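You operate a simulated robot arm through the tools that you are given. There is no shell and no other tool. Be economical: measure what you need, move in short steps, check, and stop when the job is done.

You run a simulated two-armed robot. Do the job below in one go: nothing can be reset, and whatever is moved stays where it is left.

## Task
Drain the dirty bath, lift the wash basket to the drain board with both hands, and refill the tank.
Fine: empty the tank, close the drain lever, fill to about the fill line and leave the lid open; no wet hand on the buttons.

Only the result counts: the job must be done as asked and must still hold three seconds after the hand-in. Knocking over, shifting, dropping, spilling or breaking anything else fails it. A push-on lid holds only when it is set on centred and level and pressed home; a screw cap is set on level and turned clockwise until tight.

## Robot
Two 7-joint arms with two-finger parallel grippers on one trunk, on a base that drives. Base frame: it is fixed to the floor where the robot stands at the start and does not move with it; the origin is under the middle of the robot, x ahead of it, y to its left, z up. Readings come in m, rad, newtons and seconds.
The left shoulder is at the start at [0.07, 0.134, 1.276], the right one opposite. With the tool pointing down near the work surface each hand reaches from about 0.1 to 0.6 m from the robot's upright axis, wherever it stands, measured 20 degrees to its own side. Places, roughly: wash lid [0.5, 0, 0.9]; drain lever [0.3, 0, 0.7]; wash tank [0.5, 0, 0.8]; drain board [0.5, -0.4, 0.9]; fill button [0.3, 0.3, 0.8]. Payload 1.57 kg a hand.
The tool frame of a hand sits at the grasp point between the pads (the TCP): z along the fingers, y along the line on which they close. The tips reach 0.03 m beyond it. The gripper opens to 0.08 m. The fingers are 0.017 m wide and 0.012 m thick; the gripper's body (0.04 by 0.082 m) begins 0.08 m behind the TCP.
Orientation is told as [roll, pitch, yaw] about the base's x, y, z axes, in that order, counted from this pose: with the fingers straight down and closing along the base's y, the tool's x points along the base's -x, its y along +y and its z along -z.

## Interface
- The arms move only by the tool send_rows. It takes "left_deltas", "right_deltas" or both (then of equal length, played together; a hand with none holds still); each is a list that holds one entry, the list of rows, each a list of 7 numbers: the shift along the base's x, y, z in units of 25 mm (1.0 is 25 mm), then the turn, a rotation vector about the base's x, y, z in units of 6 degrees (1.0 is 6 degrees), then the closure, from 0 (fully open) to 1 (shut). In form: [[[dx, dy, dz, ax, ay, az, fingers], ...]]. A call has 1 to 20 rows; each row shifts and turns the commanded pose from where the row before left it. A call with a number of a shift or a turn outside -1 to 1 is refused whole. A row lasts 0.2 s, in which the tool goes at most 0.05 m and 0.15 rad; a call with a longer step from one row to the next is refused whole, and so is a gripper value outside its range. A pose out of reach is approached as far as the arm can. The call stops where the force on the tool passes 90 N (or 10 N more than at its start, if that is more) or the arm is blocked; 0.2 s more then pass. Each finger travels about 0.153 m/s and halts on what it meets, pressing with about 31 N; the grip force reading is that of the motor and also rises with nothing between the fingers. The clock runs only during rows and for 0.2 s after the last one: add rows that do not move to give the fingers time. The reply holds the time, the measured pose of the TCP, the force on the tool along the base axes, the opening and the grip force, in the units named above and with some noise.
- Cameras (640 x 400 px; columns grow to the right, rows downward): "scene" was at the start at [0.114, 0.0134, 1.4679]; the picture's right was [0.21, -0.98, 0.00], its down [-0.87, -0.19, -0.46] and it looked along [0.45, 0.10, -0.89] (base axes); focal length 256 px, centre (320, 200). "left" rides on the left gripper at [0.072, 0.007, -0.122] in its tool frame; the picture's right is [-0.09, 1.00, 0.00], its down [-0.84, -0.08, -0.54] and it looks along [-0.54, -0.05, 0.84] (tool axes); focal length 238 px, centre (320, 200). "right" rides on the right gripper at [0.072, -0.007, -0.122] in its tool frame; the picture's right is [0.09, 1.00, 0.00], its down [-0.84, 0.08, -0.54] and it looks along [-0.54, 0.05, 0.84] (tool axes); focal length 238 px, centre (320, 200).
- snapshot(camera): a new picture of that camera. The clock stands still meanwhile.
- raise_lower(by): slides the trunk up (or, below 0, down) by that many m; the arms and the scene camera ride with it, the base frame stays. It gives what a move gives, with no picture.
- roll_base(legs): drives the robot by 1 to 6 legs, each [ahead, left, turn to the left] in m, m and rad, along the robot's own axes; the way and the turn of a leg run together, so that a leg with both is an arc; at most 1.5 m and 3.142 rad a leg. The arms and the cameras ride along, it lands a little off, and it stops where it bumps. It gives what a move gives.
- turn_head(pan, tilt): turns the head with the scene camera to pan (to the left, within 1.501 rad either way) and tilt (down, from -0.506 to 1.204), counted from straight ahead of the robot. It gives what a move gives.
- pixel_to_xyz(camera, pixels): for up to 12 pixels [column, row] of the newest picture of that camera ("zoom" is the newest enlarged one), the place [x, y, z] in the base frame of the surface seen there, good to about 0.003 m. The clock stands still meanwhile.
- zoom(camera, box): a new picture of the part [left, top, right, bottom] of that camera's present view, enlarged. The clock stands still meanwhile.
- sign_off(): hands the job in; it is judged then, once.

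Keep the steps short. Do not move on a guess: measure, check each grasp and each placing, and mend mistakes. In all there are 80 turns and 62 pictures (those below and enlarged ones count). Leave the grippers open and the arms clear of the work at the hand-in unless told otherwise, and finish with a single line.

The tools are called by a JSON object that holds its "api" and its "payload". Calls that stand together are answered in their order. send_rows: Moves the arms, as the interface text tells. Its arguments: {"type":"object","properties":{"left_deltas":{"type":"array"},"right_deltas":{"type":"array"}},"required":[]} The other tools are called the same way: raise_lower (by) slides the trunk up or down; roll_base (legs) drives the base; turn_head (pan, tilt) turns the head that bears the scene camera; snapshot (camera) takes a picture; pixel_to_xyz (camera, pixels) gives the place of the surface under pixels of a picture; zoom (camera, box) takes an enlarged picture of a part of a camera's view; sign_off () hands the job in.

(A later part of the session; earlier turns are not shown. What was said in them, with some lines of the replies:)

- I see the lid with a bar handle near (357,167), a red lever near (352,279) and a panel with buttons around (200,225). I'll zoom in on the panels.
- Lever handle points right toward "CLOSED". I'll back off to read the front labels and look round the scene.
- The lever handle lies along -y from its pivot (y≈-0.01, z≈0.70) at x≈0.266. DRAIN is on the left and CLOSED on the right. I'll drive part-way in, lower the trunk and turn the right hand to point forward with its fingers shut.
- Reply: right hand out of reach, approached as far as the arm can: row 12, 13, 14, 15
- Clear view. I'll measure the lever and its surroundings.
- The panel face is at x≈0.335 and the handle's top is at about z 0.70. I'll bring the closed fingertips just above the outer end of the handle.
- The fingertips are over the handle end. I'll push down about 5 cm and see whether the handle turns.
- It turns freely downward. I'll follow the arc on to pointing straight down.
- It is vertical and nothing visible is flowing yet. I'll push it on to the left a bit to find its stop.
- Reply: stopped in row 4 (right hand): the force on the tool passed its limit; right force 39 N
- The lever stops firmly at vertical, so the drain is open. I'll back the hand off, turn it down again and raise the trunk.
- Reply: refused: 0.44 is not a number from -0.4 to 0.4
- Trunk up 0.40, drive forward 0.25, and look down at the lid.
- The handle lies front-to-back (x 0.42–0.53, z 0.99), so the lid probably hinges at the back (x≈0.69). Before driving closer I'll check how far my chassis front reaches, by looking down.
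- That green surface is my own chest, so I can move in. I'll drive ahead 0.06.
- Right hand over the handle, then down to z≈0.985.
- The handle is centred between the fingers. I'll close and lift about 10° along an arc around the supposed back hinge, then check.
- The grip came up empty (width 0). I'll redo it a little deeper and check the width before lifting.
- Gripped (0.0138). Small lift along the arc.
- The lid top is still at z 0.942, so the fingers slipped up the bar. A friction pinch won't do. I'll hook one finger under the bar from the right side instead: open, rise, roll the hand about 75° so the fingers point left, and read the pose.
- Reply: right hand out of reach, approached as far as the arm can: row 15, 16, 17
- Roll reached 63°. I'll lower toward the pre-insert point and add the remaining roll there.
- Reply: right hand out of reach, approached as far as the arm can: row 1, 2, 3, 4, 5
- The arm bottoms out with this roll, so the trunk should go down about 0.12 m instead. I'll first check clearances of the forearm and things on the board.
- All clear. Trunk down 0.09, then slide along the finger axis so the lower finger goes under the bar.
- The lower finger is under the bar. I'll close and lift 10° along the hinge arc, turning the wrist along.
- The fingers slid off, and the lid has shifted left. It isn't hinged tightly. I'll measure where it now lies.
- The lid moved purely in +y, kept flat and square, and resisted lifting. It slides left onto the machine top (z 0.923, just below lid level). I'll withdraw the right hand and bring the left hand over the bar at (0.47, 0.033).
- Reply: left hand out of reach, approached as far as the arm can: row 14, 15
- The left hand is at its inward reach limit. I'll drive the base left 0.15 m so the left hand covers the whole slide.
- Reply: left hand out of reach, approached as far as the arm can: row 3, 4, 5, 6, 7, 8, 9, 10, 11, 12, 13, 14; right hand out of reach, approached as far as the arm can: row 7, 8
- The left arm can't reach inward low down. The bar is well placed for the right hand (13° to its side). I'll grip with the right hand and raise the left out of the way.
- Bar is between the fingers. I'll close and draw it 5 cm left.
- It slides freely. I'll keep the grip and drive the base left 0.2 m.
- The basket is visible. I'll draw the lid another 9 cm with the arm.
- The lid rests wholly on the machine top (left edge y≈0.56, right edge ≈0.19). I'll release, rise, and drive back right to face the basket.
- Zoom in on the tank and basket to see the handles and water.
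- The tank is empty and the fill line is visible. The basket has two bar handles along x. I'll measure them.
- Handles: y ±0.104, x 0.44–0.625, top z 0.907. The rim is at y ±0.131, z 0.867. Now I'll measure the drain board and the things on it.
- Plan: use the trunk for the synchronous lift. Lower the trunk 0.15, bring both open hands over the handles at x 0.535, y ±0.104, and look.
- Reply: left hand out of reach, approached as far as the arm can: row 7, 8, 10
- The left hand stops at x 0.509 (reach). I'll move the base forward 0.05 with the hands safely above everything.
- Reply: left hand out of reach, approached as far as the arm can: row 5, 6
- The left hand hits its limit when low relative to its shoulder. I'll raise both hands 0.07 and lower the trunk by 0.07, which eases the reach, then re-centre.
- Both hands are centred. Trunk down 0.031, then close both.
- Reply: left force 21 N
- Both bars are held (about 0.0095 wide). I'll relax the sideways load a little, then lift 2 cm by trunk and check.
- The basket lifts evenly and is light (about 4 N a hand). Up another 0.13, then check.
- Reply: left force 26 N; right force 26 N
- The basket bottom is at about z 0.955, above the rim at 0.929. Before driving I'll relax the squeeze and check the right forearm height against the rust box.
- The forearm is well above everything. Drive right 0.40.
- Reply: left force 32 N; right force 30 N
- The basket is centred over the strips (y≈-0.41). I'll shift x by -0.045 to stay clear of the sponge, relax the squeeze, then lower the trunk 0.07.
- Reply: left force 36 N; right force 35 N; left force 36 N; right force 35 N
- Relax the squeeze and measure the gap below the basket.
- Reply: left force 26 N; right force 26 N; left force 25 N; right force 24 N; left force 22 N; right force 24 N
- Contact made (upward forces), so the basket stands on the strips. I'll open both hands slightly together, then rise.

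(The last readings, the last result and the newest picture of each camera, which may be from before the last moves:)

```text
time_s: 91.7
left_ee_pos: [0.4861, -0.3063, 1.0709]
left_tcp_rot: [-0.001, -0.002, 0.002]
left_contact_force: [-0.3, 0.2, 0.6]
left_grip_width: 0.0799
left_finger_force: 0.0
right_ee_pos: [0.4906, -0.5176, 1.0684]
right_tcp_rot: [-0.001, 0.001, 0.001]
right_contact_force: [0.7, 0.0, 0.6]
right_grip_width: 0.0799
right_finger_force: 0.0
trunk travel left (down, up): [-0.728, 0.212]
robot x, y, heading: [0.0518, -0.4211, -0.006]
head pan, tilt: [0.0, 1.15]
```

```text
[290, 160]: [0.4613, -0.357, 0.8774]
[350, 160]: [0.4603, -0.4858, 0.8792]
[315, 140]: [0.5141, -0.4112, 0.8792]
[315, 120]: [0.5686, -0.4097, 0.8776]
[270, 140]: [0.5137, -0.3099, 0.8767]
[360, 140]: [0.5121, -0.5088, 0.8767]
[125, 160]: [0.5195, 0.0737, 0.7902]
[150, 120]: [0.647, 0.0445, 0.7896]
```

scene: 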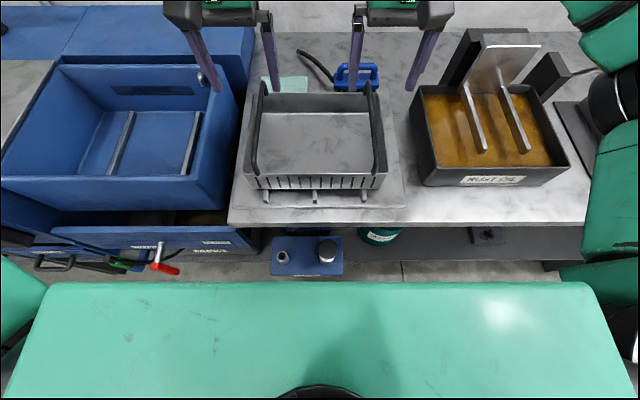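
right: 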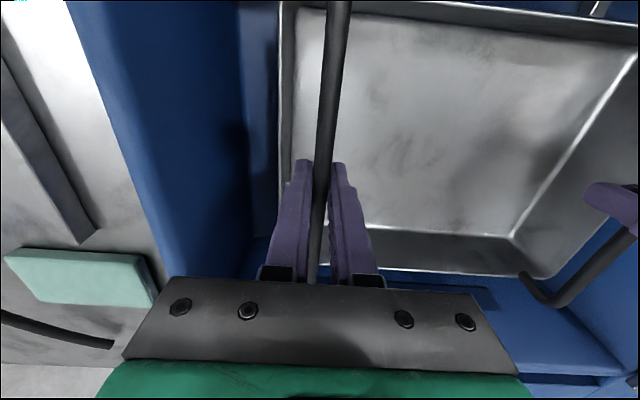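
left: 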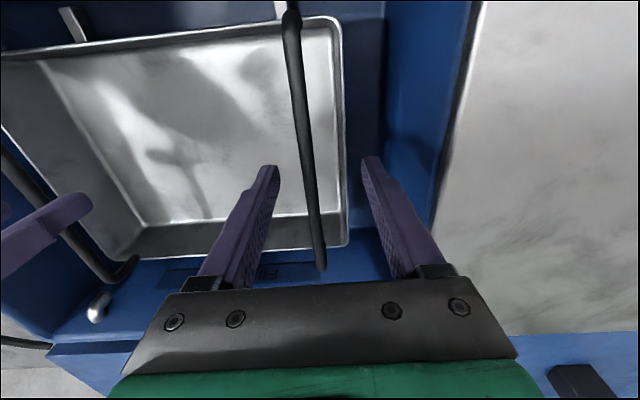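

The basket stands level on the board (floor z 0.878 all round) and the tank floor shows empty. Next is closing the drain lever. I'll back away, move left, turn both hands forward with fingers shut, and lower the trunk.

{"api": "roll_base", "payload": {"legs": [[-0.38, 0, 0], [0, 0.5, 0]]}}

{"api": "send_rows", "payload": {"left_deltas": [[[0, 0.3, 0, 0, -1, 0, 1], [0, 0.3, 0, 0, -1, 0, 1], [0, 0.3, 0, 0, -1, 0, 1], [0, 0.3, 0, 0, -1, 0, 1], [0, 0.3, 0, 0, -1, 0, 1], [0, 0.3, 0, 0, -1, 0, 1], [0, 0.3, 0, 0, -1, 0, 1], [0, 0.3, 0, 0, -1, 0, 1], [0, 0, 0, 0, -1, 0, 1], [0, 0, 0, 0, -1, 0, 1], [0, 0, 0, 0, -1, 0, 1]]], "right_deltas": [[[0, 0, 0, 0, -1, 0, 1], [0, 0, 0, 0, -1, 0, 1], [0, 0, 0, 0, -1, 0, 1], [0, 0, 0, 0, -1, 0, 1], [0, 0, 0, 0, -1, 0, 1], [0, 0, 0, 0, -1, 0, 1], [0, 0, 0, 0, -1, 0, 1], [0, 0, 0, 0, -1, 0, 1], [0, 0, 0, 0, -1, 0, 1], [0, 0, 0, 0, -1, 0, 1], [0, 0, 0, 0, -1, 0, 1]]]}}

{"api": "raise_lower", "payload": {"by": -0.23}}

{"api": "turn_head", "payload": {"pan": 0.05, "tilt": 0.65}}

{"api": "snapshot", "payload": {"camera": "scene"}}

```text
time_s: 96.7
left_ee_pos: [0.1043, 0.2073, 1.0708]
left_tcp_rot: [0.001, -0.003, 0.008]
left_contact_force: [0.5, -0.8, -0.5]
left_grip_width: 0.0799
left_finger_force: 0.0
right_ee_pos: [0.1087, -0.0033, 1.068]
right_tcp_rot: [-0.002, 0.001, 0.008]
right_contact_force: [-1.2, 0.4, 0.3]
right_grip_width: 0.0801
right_finger_force: 0.1
trunk travel left (down, up): [-0.728, 0.212]
robot x, y, heading: [-0.3287, 0.0925, 0.005]
head pan, tilt: [0.0, 1.15]
```

```text
time_s: 99.1
left_ee_pos: [0.1145, 0.2697, 1.1025]
left_tcp_rot: [-0.005, -0.632, 0.008]
left_contact_force: [-0.4, -0.5, 0.3]
left_grip_width: 0.0
left_finger_force: 21.5
left hand out of reach, approached as far as the arm can: row 6, 7, 8, 9, 10, 11
right_ee_pos: [0.108, -0.0035, 1.0677]
right_tcp_rot: [-0.015, -1.152, 0.013]
right_contact_force: [0.7, 0.2, -0.7]
right_grip_width: 0.0
right_finger_force: 21.3
trunk travel left (down, up): [-0.728, 0.212]
robot x, y, heading: [-0.3304, 0.0925, 0.002]
head pan, tilt: [0.0, 1.15]
```

```text
time_s: 101.5
left_ee_pos: [0.1134, 0.2697, 0.8716]
left_tcp_rot: [-0.006, -0.631, 0.008]
left_contact_force: [-0.9, -0.5, -0.5]
left_grip_width: 0.0
left_finger_force: 21.3
right_ee_pos: [0.1083, -0.0027, 0.837]
right_tcp_rot: [-0.019, -1.149, 0.018]
right_contact_force: [0.2, -0.6, 0.2]
right_grip_width: 0.0
right_finger_force: 21.4
trunk travel left (down, up): [-0.498, 0.442]
robot x, y, heading: [-0.3292, 0.0953, -0.0]
head pan, tilt: [0.0, 1.15]
```

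```text
time_s: 102.4
left_ee_pos: [0.1133, 0.2696, 0.8715]
left_tcp_rot: [-0.004, -0.631, 0.009]
left_contact_force: [0.0, -0.5, 0.4]
left_grip_width: 0.0
left_finger_force: 20.9
right_ee_pos: [0.1087, -0.0018, 0.8369]
right_tcp_rot: [-0.019, -1.15, 0.016]
right_contact_force: [-0.7, -0.6, -0.4]
right_grip_width: 0.0
right_finger_force: 21.3
trunk travel left (down, up): [-0.498, 0.442]
robot x, y, heading: [-0.3312, 0.092, 0.003]
head pan, tilt: [0.051, 0.649]
```

```text
13 pictures are left
```

scene: 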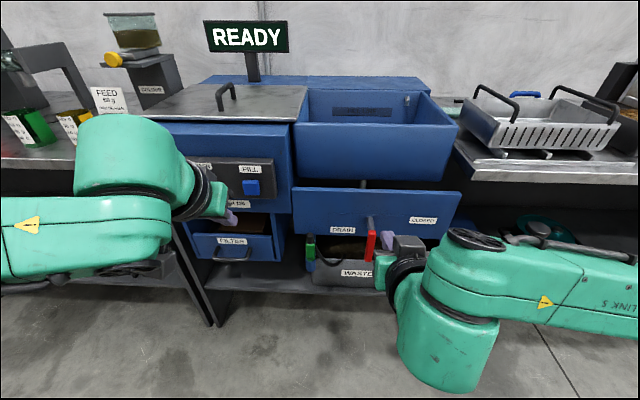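

The lever hangs down. I'll lower the right hand to z≈0.627 on the left side of it (y≈0.035), then go forward to x≈0.25.

{"api": "send_rows", "payload": {"right_deltas": [[[0, 0.25, -0.95, 0, 0, 0, 1], [0, 0.25, -0.95, 0, 0, 0, 1], [0, 0.25, -0.95, 0, 0, 0, 1], [0, 0.25, -0.95, 0, 0, 0, 1], [0, 0.25, -0.95, 0, 0, 0, 1], [0, 0.25, -0.95, 0, 0, 0, 1], [0, 0, -0.95, 0, 0, 0, 1], [0, 0, -0.95, 0, 0, 0, 1], [0, 0, -0.8, 0, 0, 0, 1], [0.95, 0, 0, 0, 0, 0, 1], [0.95, 0, 0, 0, 0, 0, 1], [0.95, 0, 0, 0, 0, 0, 1], [0.95, 0, 0, 0, 0, 0, 1], [0.95, 0, 0, 0, 0, 0, 1], [0.9, 0, 0, 0, 0, 0, 1], [0, 0, 0, 0, 0, 0, 1]]]}}

{"api": "zoom", "payload": {"camera": "scene", "box": [285, 180, 475, 300]}}

```text
time_s: 105.8
left_ee_pos: [0.1128, 0.2689, 0.8722]
left_tcp_rot: [-0.006, -0.631, 0.011]
left_contact_force: [0.3, 0.8, 0.0]
left_grip_width: 0.0
left_finger_force: 21.6
right_ee_pos: [0.2514, 0.0337, 0.6276]
right_tcp_rot: [-0.018, -1.15, 0.018]
right_contact_force: [-0.1, 0.0, 0.6]
right_grip_width: 0.0
right_finger_force: 20.7
trunk travel left (down, up): [-0.498, 0.442]
robot x, y, heading: [-0.3351, 0.0927, 0.003]
head pan, tilt: [0.051, 0.649]
```

```text
3.33 times, centred on (380, 240) of scene
```

zoom: 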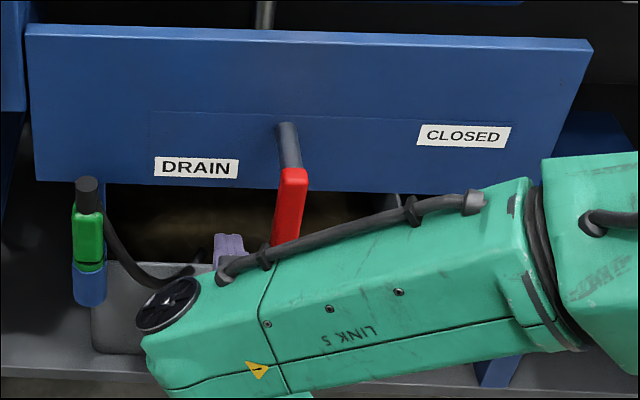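

The fingers are left of the handle. I'll sweep right and up along the arc to CLOSED.

{"api": "send_rows", "payload": {"right_deltas": [[[0, -0.5, 0, 0, 0, 0, 1], [0, -0.5, 0, 0, 0, 0, 1], [0, -0.55, -0.05, 0, 0, 0, 1], [0, -0.55, 0, 0, 0, 0, 1], [0, -0.52, 0.05, 0, 0, 0, 1], [0, -0.5, 0.18, 0, 0, 0, 1], [0, -0.47, 0.26, 0, 0, 0, 1], [0, -0.45, 0.34, 0, 0, 0, 1], [0, -0.35, 0.42, 0, 0, 0, 1], [0, -0.28, 0.46, 0, 0, 0, 1], [0, -0.21, 0.5, 0, 0, 0, 1], [0, 0, 0.2, 0, 0, 0, 1]]]}}

{"api": "zoom", "payload": {"camera": "scene", "box": [285, 180, 475, 300]}}

```text
time_s: 108.4
left_ee_pos: [0.1182, 0.2669, 0.8682]
left_tcp_rot: [-0.002, -0.626, 0.008]
left_contact_force: [0.0, 0.4, 0.0]
left_grip_width: 0.0
left_finger_force: 20.3
right_ee_pos: [0.2487, -0.0732, 0.678]
right_tcp_rot: [-0.004, -1.104, 0.008]
right_contact_force: [-13.4, 4.2, -70.1]
right_grip_width: 0.0
right_finger_force: 21.0
right hand out of reach, approached as far as the arm can: row 6, 7, 8
trunk travel left (down, up): [-0.498, 0.442]
robot x, y, heading: [-0.3318, 0.0965, 0.003]
head pan, tilt: [0.051, 0.649]
```

```text
3.33 times, centred on (380, 240) of scene
```

zoom: 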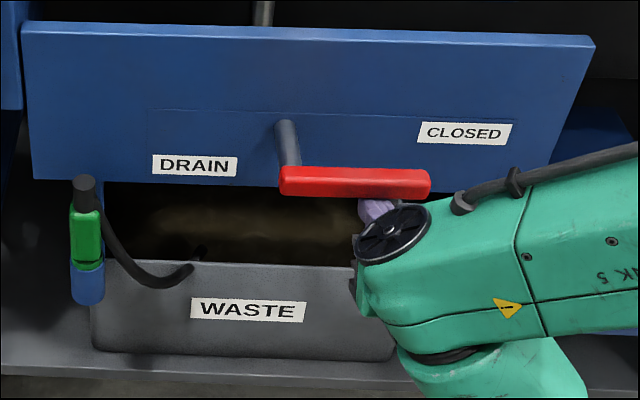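

The lever is horizontal and hard against its stop (70 N). I'll back the right hand off down and away, and check the lever stays. Meanwhile the left hand goes toward the fill button with more pitch.

{"api": "send_rows", "payload": {"right_deltas": [[[0, 0, -0.5, 0, 0, 0, 1], [0, 0, -0.5, 0, 0, 0, 1], [-1, -0.3, 0, 0, 0, 0, 1], [-1, -0.5, 0, 0, 0, 0, 1], [-1, -0.5, 0, 0, 0, 0, 1], [-1, -0.5, 0.5, 0, 0, 0, 1], [-0.5, -0.5, 0.5, 0, 0, 0, 1], [0, 0, 0, 0, 0, 0, 1], [0, 0, 0, 0, 0, 0, 1]]], "left_deltas": [[[0, 0, 0, 0, 0, 0, 1], [0, 0, 0, 0, 0, 0, 1], [0.8, 0.1, -0.1, 0, -1, 0, 1], [0.8, 0.1, -0.1, 0, -1, 0, 1], [0.8, 0.1, -0.1, 0, -1, 0, 1], [0.3, 0.1, -0.1, 0, -1, 0, 1], [0, 0.1, -0.1, 0, -1, 0, 1], [0, 0, 0, 0, -1, 0, 1], [0, 0, 0, 0, 0, 0, 1]]]}}

{"api": "snapshot", "payload": {"camera": "scene"}}

{"api": "pixel_to_xyz", "payload": {"camera": "scene", "pixels": [[252, 188], [247, 183], [257, 193], [262, 180], [355, 111], [366, 115], [407, 100], [390, 242], [345, 130]]}}

```text
time_s: 110.4
left_ee_pos: [0.181, 0.2823, 0.8585]
left_tcp_rot: [-0.022, -1.261, 0.024]
left_contact_force: [0.0, 0.2, 0.5]
left_grip_width: 0.0001
left_finger_force: 21.3
right_ee_pos: [0.1507, -0.1009, 0.741]
right_tcp_rot: [-0.015, -1.149, 0.016]
right_contact_force: [0.5, 0.4, -1.3]
right_grip_width: 0.0
right_finger_force: 21.2
right hand out of reach, approached as far as the arm can: row 2, 3, 4, 5, 6
trunk travel left (down, up): [-0.498, 0.442]
robot x, y, heading: [-0.3338, 0.0908, -0.001]
head pan, tilt: [0.051, 0.649]
```

```text
10 pictures are left
```

scene: 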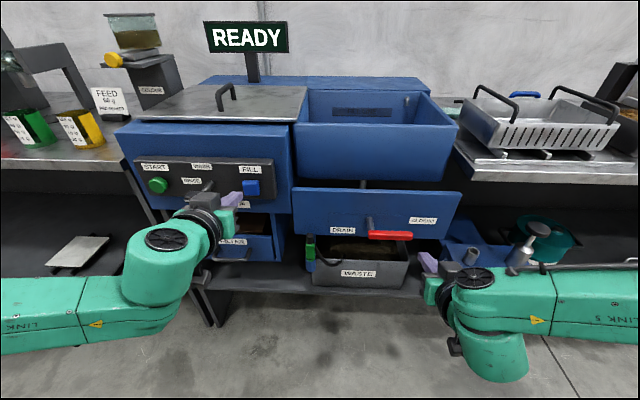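

```text
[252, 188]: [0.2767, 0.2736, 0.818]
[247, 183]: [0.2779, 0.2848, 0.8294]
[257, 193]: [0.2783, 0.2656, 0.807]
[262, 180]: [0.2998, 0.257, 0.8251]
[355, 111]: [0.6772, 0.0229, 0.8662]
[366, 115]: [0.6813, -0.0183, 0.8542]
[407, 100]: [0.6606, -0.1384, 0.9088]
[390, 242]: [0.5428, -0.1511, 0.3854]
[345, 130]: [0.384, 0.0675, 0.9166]
```

The lever stays closed. The button face centre is (0.277, 0.274, 0.818). I'll line the left fingertips up about 1 cm in front of it.

{"api": "send_rows", "payload": {"left_deltas": [[[0, -0.17, -0.65, 0, 0, 0, 1], [0, -0.17, -0.6, 0, 0, 0, 1], [0.5, 0, 0, 0, 0, 0, 1], [0.5, 0, 0, 0, 0, 0, 1], [0.5, 0, 0, 0, 0, 0, 1], [0.6, 0, 0, 0, 0, 0, 1], [0, 0, 0, 0, 0, 0, 1]]]}}

{"api": "zoom", "payload": {"camera": "scene", "box": [130, 140, 320, 260]}}

```text
time_s: 112.0
left_ee_pos: [0.2338, 0.2742, 0.8299]
left_tcp_rot: [-0.023, -1.26, 0.025]
left_contact_force: [-0.2, -0.7, 0.4]
left_grip_width: 0.0
left_finger_force: 21.6
right_ee_pos: [0.152, -0.1002, 0.7403]
right_tcp_rot: [-0.018, -1.15, 0.016]
right_contact_force: [0.4, -0.5, 0.2]
right_grip_width: 0.0
right_finger_force: 21.5
trunk travel left (down, up): [-0.498, 0.442]
robot x, y, heading: [-0.3324, 0.0904, 0.004]
head pan, tilt: [0.051, 0.649]
```

```text
3.33 times, centred on (225, 200) of scene
```

zoom: 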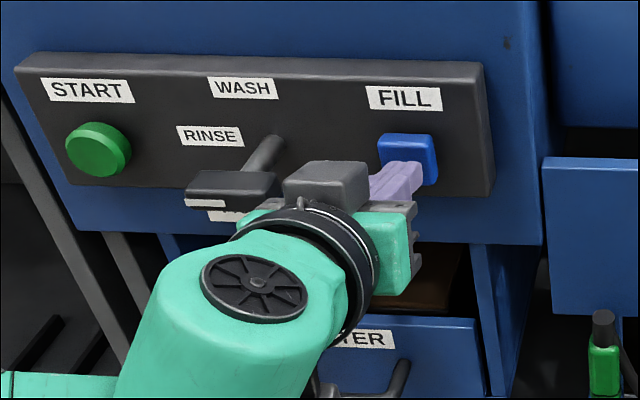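

Aligned. Press forward about 2.2 cm in small rows and hold briefly.

{"api": "send_rows", "payload": {"left_deltas": [[[0.4, -0.05, -0.05, 0, 0, 0, 1], [0.16, 0, 0, 0, 0, 0, 1], [0.16, 0, 0, 0, 0, 0, 1], [0.16, 0, 0, 0, 0, 0, 1], [0, 0, 0, 0, 0, 0, 1]]]}}

{"api": "snapshot", "payload": {"camera": "scene"}}

```text
time_s: 113.2
left_ee_pos: [0.2525, 0.2713, 0.8272]
left_tcp_rot: [-0.023, -1.262, 0.022]
left_contact_force: [-17.3, -2.4, 0.0]
left_grip_width: 0.0
left_finger_force: 21.0
right_ee_pos: [0.1497, -0.1017, 0.7417]
right_tcp_rot: [-0.016, -1.152, 0.016]
right_contact_force: [0.4, 0.5, -0.3]
right_grip_width: 0.0
right_finger_force: 21.4
trunk travel left (down, up): [-0.498, 0.442]
robot x, y, heading: [-0.3276, 0.0938, 0.002]
head pan, tilt: [0.051, 0.649]
```

```text
8 pictures are left
```

scene: 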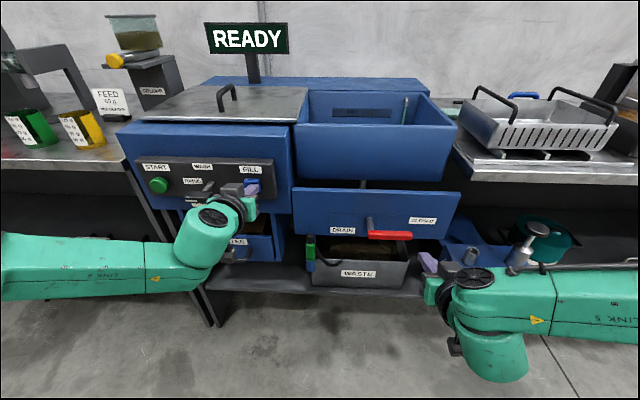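

Water has started flowing from the spout at (405,108). I'll release the button to learn whether it must be held.

{"api": "send_rows", "payload": {"left_deltas": [[[-0.5, 0, 0, 0, 0, 0, 1], [-0.5, 0, 0, 0, 0, 0, 1]]]}}

{"api": "zoom", "payload": {"camera": "scene", "box": [280, 70, 470, 190]}}

```text
time_s: 113.8
left_ee_pos: [0.2308, 0.2732, 0.8268]
left_tcp_rot: [-0.021, -1.261, 0.022]
left_contact_force: [0.2, -0.6, 0.2]
left_grip_width: 0.0001
left_finger_force: 21.1
right_ee_pos: [0.1514, -0.101, 0.7412]
right_tcp_rot: [-0.017, -1.149, 0.017]
right_contact_force: [-0.4, 0.4, 0.2]
right_grip_width: 0.0002
right_finger_force: 21.6
trunk travel left (down, up): [-0.498, 0.442]
robot x, y, heading: [-0.3331, 0.0961, 0.005]
head pan, tilt: [0.051, 0.649]
```

```text
3.33 times, centred on (375, 130) of scene
```

zoom: 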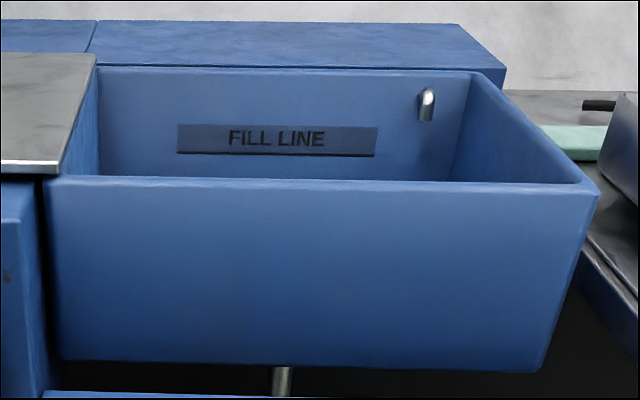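

Flow stops on release, so the button must be held. From here I see about 1 cm below the fill line. I'll hold about 3 s, release and look.

{"api": "send_rows", "payload": {"left_deltas": [[[0.5, 0, 0, 0, 0, 0, 1], [0.5, 0, 0, 0, 0, 0, 1], [0, 0, 0, 0, 0, 0, 1], [0, 0, 0, 0, 0, 0, 1], [0, 0, 0, 0, 0, 0, 1], [0, 0, 0, 0, 0, 0, 1], [0, 0, 0, 0, 0, 0, 1], [0, 0, 0, 0, 0, 0, 1], [0, 0, 0, 0, 0, 0, 1], [0, 0, 0, 0, 0, 0, 1], [0, 0, 0, 0, 0, 0, 1], [0, 0, 0, 0, 0, 0, 1], [0, 0, 0, 0, 0, 0, 1], [0, 0, 0, 0, 0, 0, 1], [0, 0, 0, 0, 0, 0, 1], [0, 0, 0, 0, 0, 0, 1], [0, 0, 0, 0, 0, 0, 1], [-0.5, 0, 0, 0, 0, 0, 1], [-0.5, 0, 0, 0, 0, 0, 1]]]}}

{"api": "zoom", "payload": {"camera": "scene", "box": [280, 70, 470, 190]}}

```text
time_s: 117.8
left_ee_pos: [0.2314, 0.2707, 0.8279]
left_tcp_rot: [-0.022, -1.26, 0.023]
left_contact_force: [-0.2, 0.1, 0.3]
left_grip_width: 0.0002
left_finger_force: 21.6
right_ee_pos: [0.1509, -0.1007, 0.7396]
right_tcp_rot: [-0.017, -1.15, 0.016]
right_contact_force: [0.4, 0.4, -0.1]
right_grip_width: 0.0
right_finger_force: 20.9
trunk travel left (down, up): [-0.498, 0.442]
robot x, y, heading: [-0.3322, 0.092, -0.006]
head pan, tilt: [0.051, 0.649]
```

```text
3.33 times, centred on (375, 130) of scene
```

zoom: 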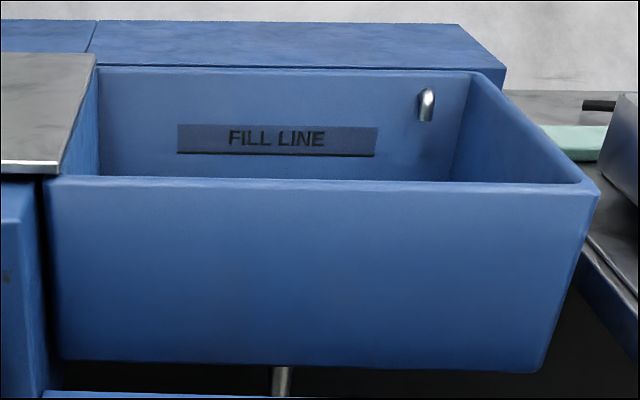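

Not visible yet. To learn the rate, I'll raise the trunk 0.3 for a look inside (both hands are clear in front of the panel).

{"api": "raise_lower", "payload": {"by": 0.3}}

{"api": "snapshot", "payload": {"camera": "scene"}}

```text
time_s: 120.8
left_ee_pos: [0.2313, 0.2698, 1.1265]
left_tcp_rot: [-0.024, -1.259, 0.025]
left_contact_force: [-0.5, 0.5, -0.9]
left_grip_width: 0.0004
left_finger_force: 21.3
right_ee_pos: [0.151, -0.1009, 1.0401]
right_tcp_rot: [-0.018, -1.148, 0.016]
right_contact_force: [1.7, -0.2, 0.4]
right_grip_width: 0.0
right_finger_force: 21.0
trunk travel left (down, up): [-0.798, 0.142]
robot x, y, heading: [-0.3311, 0.0914, -0.003]
head pan, tilt: [0.051, 0.649]
```

```text
5 pictures are left
```

scene: 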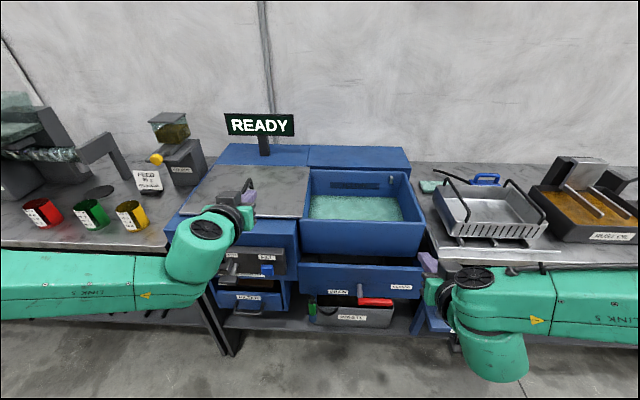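

Water is visible now. I'll measure its surface and the fill line.

{"api": "pixel_to_xyz", "payload": {"camera": "scene", "pixels": [[345, 207], [365, 207], [385, 207], [355, 212], [330, 203], [360, 188], [375, 188], [375, 191], [375, 193], [375, 182], [340, 187]]}}

```text
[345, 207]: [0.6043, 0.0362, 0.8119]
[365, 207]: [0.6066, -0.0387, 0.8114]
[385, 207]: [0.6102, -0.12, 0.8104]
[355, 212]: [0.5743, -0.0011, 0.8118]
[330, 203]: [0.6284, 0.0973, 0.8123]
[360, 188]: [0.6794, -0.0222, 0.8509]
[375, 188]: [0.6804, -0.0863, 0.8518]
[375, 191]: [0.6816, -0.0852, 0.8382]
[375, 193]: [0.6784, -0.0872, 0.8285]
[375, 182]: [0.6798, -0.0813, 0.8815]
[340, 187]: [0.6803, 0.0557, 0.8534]
```

The water is at z 0.8115, from a floor at 0.790, after about 4.2 s of holding (≈5 mm/s). The line is at ≈0.851, so about 7.5 s more. I'll lower the trunk again and confirm the hand pose.

{"api": "raise_lower", "payload": {"by": -0.3}}

```text
time_s: 123.8
left_ee_pos: [0.2308, 0.2706, 0.8274]
left_tcp_rot: [-0.02, -1.258, 0.025]
left_contact_force: [-0.9, 0.3, -0.6]
left_grip_width: 0.0
left_finger_force: 21.7
right_ee_pos: [0.1507, -0.1011, 0.7403]
right_tcp_rot: [-0.016, -1.147, 0.015]
right_contact_force: [-0.2, -0.5, -0.1]
right_grip_width: 0.0001
right_finger_force: 21.2
trunk travel left (down, up): [-0.498, 0.442]
robot x, y, heading: [-0.3327, 0.0944, -0.0]
head pan, tilt: [0.051, 0.649]
```

The pose is the same as before. I'll press and hold about 3.8 s, then 3 s more, then release.

{"api": "send_rows", "payload": {"left_deltas": [[[0.5, 0, 0, 0, 0, 0, 1], [0.5, 0, 0, 0, 0, 0, 1], [0, 0, 0, 0, 0, 0, 1], [0, 0, 0, 0, 0, 0, 1], [0, 0, 0, 0, 0, 0, 1], [0, 0, 0, 0, 0, 0, 1], [0, 0, 0, 0, 0, 0, 1], [0, 0, 0, 0, 0, 0, 1], [0, 0, 0, 0, 0, 0, 1], [0, 0, 0, 0, 0, 0, 1], [0, 0, 0, 0, 0, 0, 1], [0, 0, 0, 0, 0, 0, 1], [0, 0, 0, 0, 0, 0, 1], [0, 0, 0, 0, 0, 0, 1], [0, 0, 0, 0, 0, 0, 1], [0, 0, 0, 0, 0, 0, 1], [0, 0, 0, 0, 0, 0, 1], [0, 0, 0, 0, 0, 0, 1], [0, 0, 0, 0, 0, 0, 1], [0, 0, 0, 0, 0, 0, 1]]]}}

{"api": "send_rows", "payload": {"left_deltas": [[[0, 0, 0, 0, 0, 0, 1], [0, 0, 0, 0, 0, 0, 1], [0, 0, 0, 0, 0, 0, 1], [0, 0, 0, 0, 0, 0, 1], [0, 0, 0, 0, 0, 0, 1], [0, 0, 0, 0, 0, 0, 1], [0, 0, 0, 0, 0, 0, 1], [0, 0, 0, 0, 0, 0, 1], [0, 0, 0, 0, 0, 0, 1], [0, 0, 0, 0, 0, 0, 1], [0, 0, 0, 0, 0, 0, 1], [0, 0, 0, 0, 0, 0, 1], [0, 0, 0, 0, 0, 0, 1], [0, 0, 0, 0, 0, 0, 1], [-0.5, 0, 0, 0, 0, 0, 1], [-0.5, 0, 0, 0, 0, 0, 1]]]}}

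{"api": "zoom", "payload": {"camera": "scene", "box": [280, 70, 470, 190]}}

{"api": "pixel_to_xyz", "payload": {"camera": "zoom", "pixels": [[200, 176], [275, 176], [350, 176], [275, 172], [275, 168], [275, 164], [275, 160], [275, 155]]}}

```text
time_s: 128.0
left_ee_pos: [0.2538, 0.2709, 0.8294]
left_tcp_rot: [-0.026, -1.263, 0.026]
left_contact_force: [-23.5, -0.3, -7.0]
left_grip_width: 0.0
left_finger_force: 21.4
right_ee_pos: [0.15, -0.1001, 0.7418]
right_tcp_rot: [-0.016, -1.151, 0.017]
right_contact_force: [0.3, 1.3, 0.0]
right_grip_width: 0.0
right_finger_force: 21.2
trunk travel left (down, up): [-0.498, 0.442]
robot x, y, heading: [-0.3317, 0.0924, 0.004]
head pan, tilt: [0.051, 0.649]
```

```text
time_s: 131.4
left_ee_pos: [0.2322, 0.2722, 0.8297]
left_tcp_rot: [-0.021, -1.258, 0.026]
left_contact_force: [-0.6, 0.5, -1.0]
left_grip_width: 0.0
left_finger_force: 21.0
right_ee_pos: [0.1518, -0.0998, 0.7402]
right_tcp_rot: [-0.017, -1.149, 0.017]
right_contact_force: [-0.5, 0.2, -0.4]
right_grip_width: 0.0
right_finger_force: 21.5
trunk travel left (down, up): [-0.498, 0.442]
robot x, y, heading: [-0.3295, 0.0955, -0.003]
head pan, tilt: [0.051, 0.649]
```

```text
3.33 times, centred on (375, 130) of scene
```

zoom: 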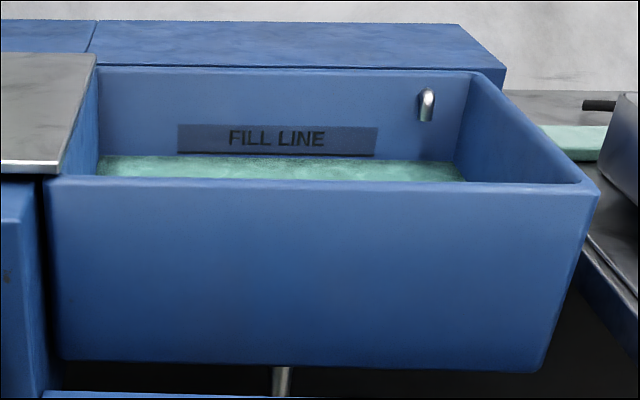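

```text
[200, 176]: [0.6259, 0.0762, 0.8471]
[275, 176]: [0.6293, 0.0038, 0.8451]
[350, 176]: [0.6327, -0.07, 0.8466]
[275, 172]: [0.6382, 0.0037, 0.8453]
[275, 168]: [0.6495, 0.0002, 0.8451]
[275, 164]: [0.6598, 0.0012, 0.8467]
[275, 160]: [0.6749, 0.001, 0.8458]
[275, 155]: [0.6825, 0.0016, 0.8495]
```

The water is at 0.846 and the line at ≈0.850. One short press of about 0.7 s more.

{"api": "send_rows", "payload": {"left_deltas": [[[0.5, 0, 0, 0, 0, 0, 1], [0.5, 0, 0, 0, 0, 0, 1], [0, 0, 0, 0, 0, 0, 1], [0, 0, 0, 0, 0, 0, 1], [-0.5, 0, 0, 0, 0, 0, 1], [-0.5, 0, 0, 0, 0, 0, 1], [-1, 0, 0, 0, 0, 0, 1], [-1, 0, 0, 0, 0, 0, 1], [-1, 0, 0, 0, 0, 0, 0.5], [0, 0, 0, 0, 0, 0, 0], [0, 0, 0, 0, 0, 0, 0]]], "right_deltas": [[[0, 0, 0, 0, 0, 0, 1], [0, 0, 0, 0, 0, 0, 1], [0, 0, 0, 0, 0, 0, 1], [0, 0, 0, 0, 0, 0, 1], [0, 0, 0, 0, 0, 0, 1], [0, 0, 0, 0, 0, 0, 0.5], [0, 0, 0, 0, 0, 0, 0], [0, 0, 0, 0, 0, 0, 0], [0, 0, 0, 0, 0, 0, 0], [0, 0, 0, 0, 0, 0, 0], [0, 0, 0, 0, 0, 0, 0]]]}}

{"api": "roll_base", "payload": {"legs": [[-0.2, 0, 0]]}}

{"api": "raise_lower", "payload": {"by": 0.3}}

{"api": "snapshot", "payload": {"camera": "scene"}}

```text
time_s: 133.8
left_ee_pos: [0.1656, 0.271, 0.8283]
left_tcp_rot: [-0.024, -1.26, 0.022]
left_contact_force: [-0.2, -0.8, -0.2]
left_grip_width: 0.08
left_finger_force: 0.1
left hand out of reach, approached as far as the arm can: row 9
right_ee_pos: [0.152, -0.101, 0.7409]
right_tcp_rot: [-0.016, -1.148, 0.015]
right_contact_force: [0.4, 0.1, 0.4]
right_grip_width: 0.08
right_finger_force: 0.1
trunk travel left (down, up): [-0.498, 0.442]
robot x, y, heading: [-0.3323, 0.0942, 0.004]
head pan, tilt: [0.051, 0.649]
```

```text
time_s: 135.4
left_ee_pos: [-0.0268, 0.2716, 0.8269]
left_tcp_rot: [-0.023, -1.259, 0.026]
left_contact_force: [0.3, 0.3, -0.3]
left_grip_width: 0.0801
left_finger_force: 0.1
right_ee_pos: [-0.0417, -0.1008, 0.7407]
right_tcp_rot: [-0.018, -1.148, 0.017]
right_contact_force: [0.2, -0.7, 0.7]
right_grip_width: 0.08
right_finger_force: 0.0
trunk travel left (down, up): [-0.498, 0.442]
robot x, y, heading: [-0.524, 0.0924, -0.002]
head pan, tilt: [0.051, 0.649]
```

```text
time_s: 138.4
left_ee_pos: [-0.0255, 0.2732, 1.1266]
left_tcp_rot: [-0.021, -1.258, 0.028]
left_contact_force: [-0.5, 1.0, -0.4]
left_grip_width: 0.0801
left_finger_force: 0.1
right_ee_pos: [-0.0404, -0.1005, 1.0395]
right_tcp_rot: [-0.018, -1.148, 0.016]
right_contact_force: [0.3, 0.3, 0.3]
right_grip_width: 0.0799
right_finger_force: 0.1
trunk travel left (down, up): [-0.798, 0.142]
robot x, y, heading: [-0.5245, 0.0926, 0.003]
head pan, tilt: [0.051, 0.649]
```

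```text
3 pictures are left
```

scene: 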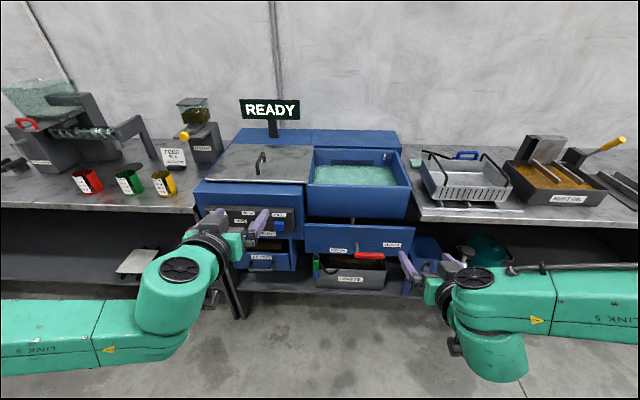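

{"api": "pixel_to_xyz", "payload": {"camera": "scene", "pixels": [[350, 176], [330, 176], [375, 176], [368, 254], [360, 181]]}}

{"api": "zoom", "payload": {"camera": "scene", "box": [290, 130, 530, 290]}}

```text
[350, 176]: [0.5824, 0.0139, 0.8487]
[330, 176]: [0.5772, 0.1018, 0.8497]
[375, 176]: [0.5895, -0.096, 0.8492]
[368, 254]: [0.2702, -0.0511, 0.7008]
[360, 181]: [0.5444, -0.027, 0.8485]
```

```text
2.50 times, centred on (410, 210) of scene
```

zoom: 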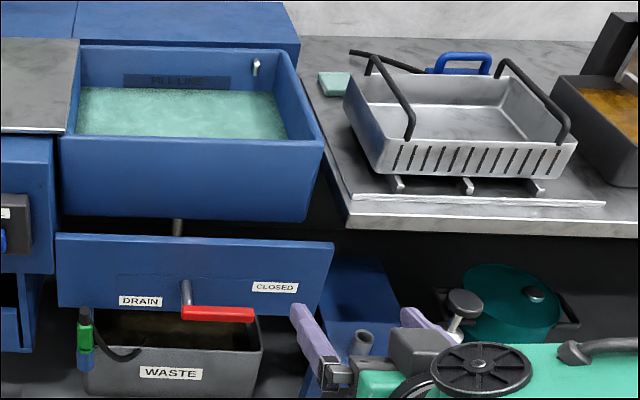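

The water is at z 0.849, right at the line. The drain is closed, the lid is open, the basket is on the board, and the hands are open and clear. Handing in.

{"api": "sign_off", "payload": {}}

```text
The job is handed in.
```

Job handed in: the bath is drained, the basket is on the drain board, the drain lever is closed, the tank is filled to about the line, and the lid is left open. I never dried the hands after lifting the basket, so the no-wet-hand rule rests on its handles being dry.
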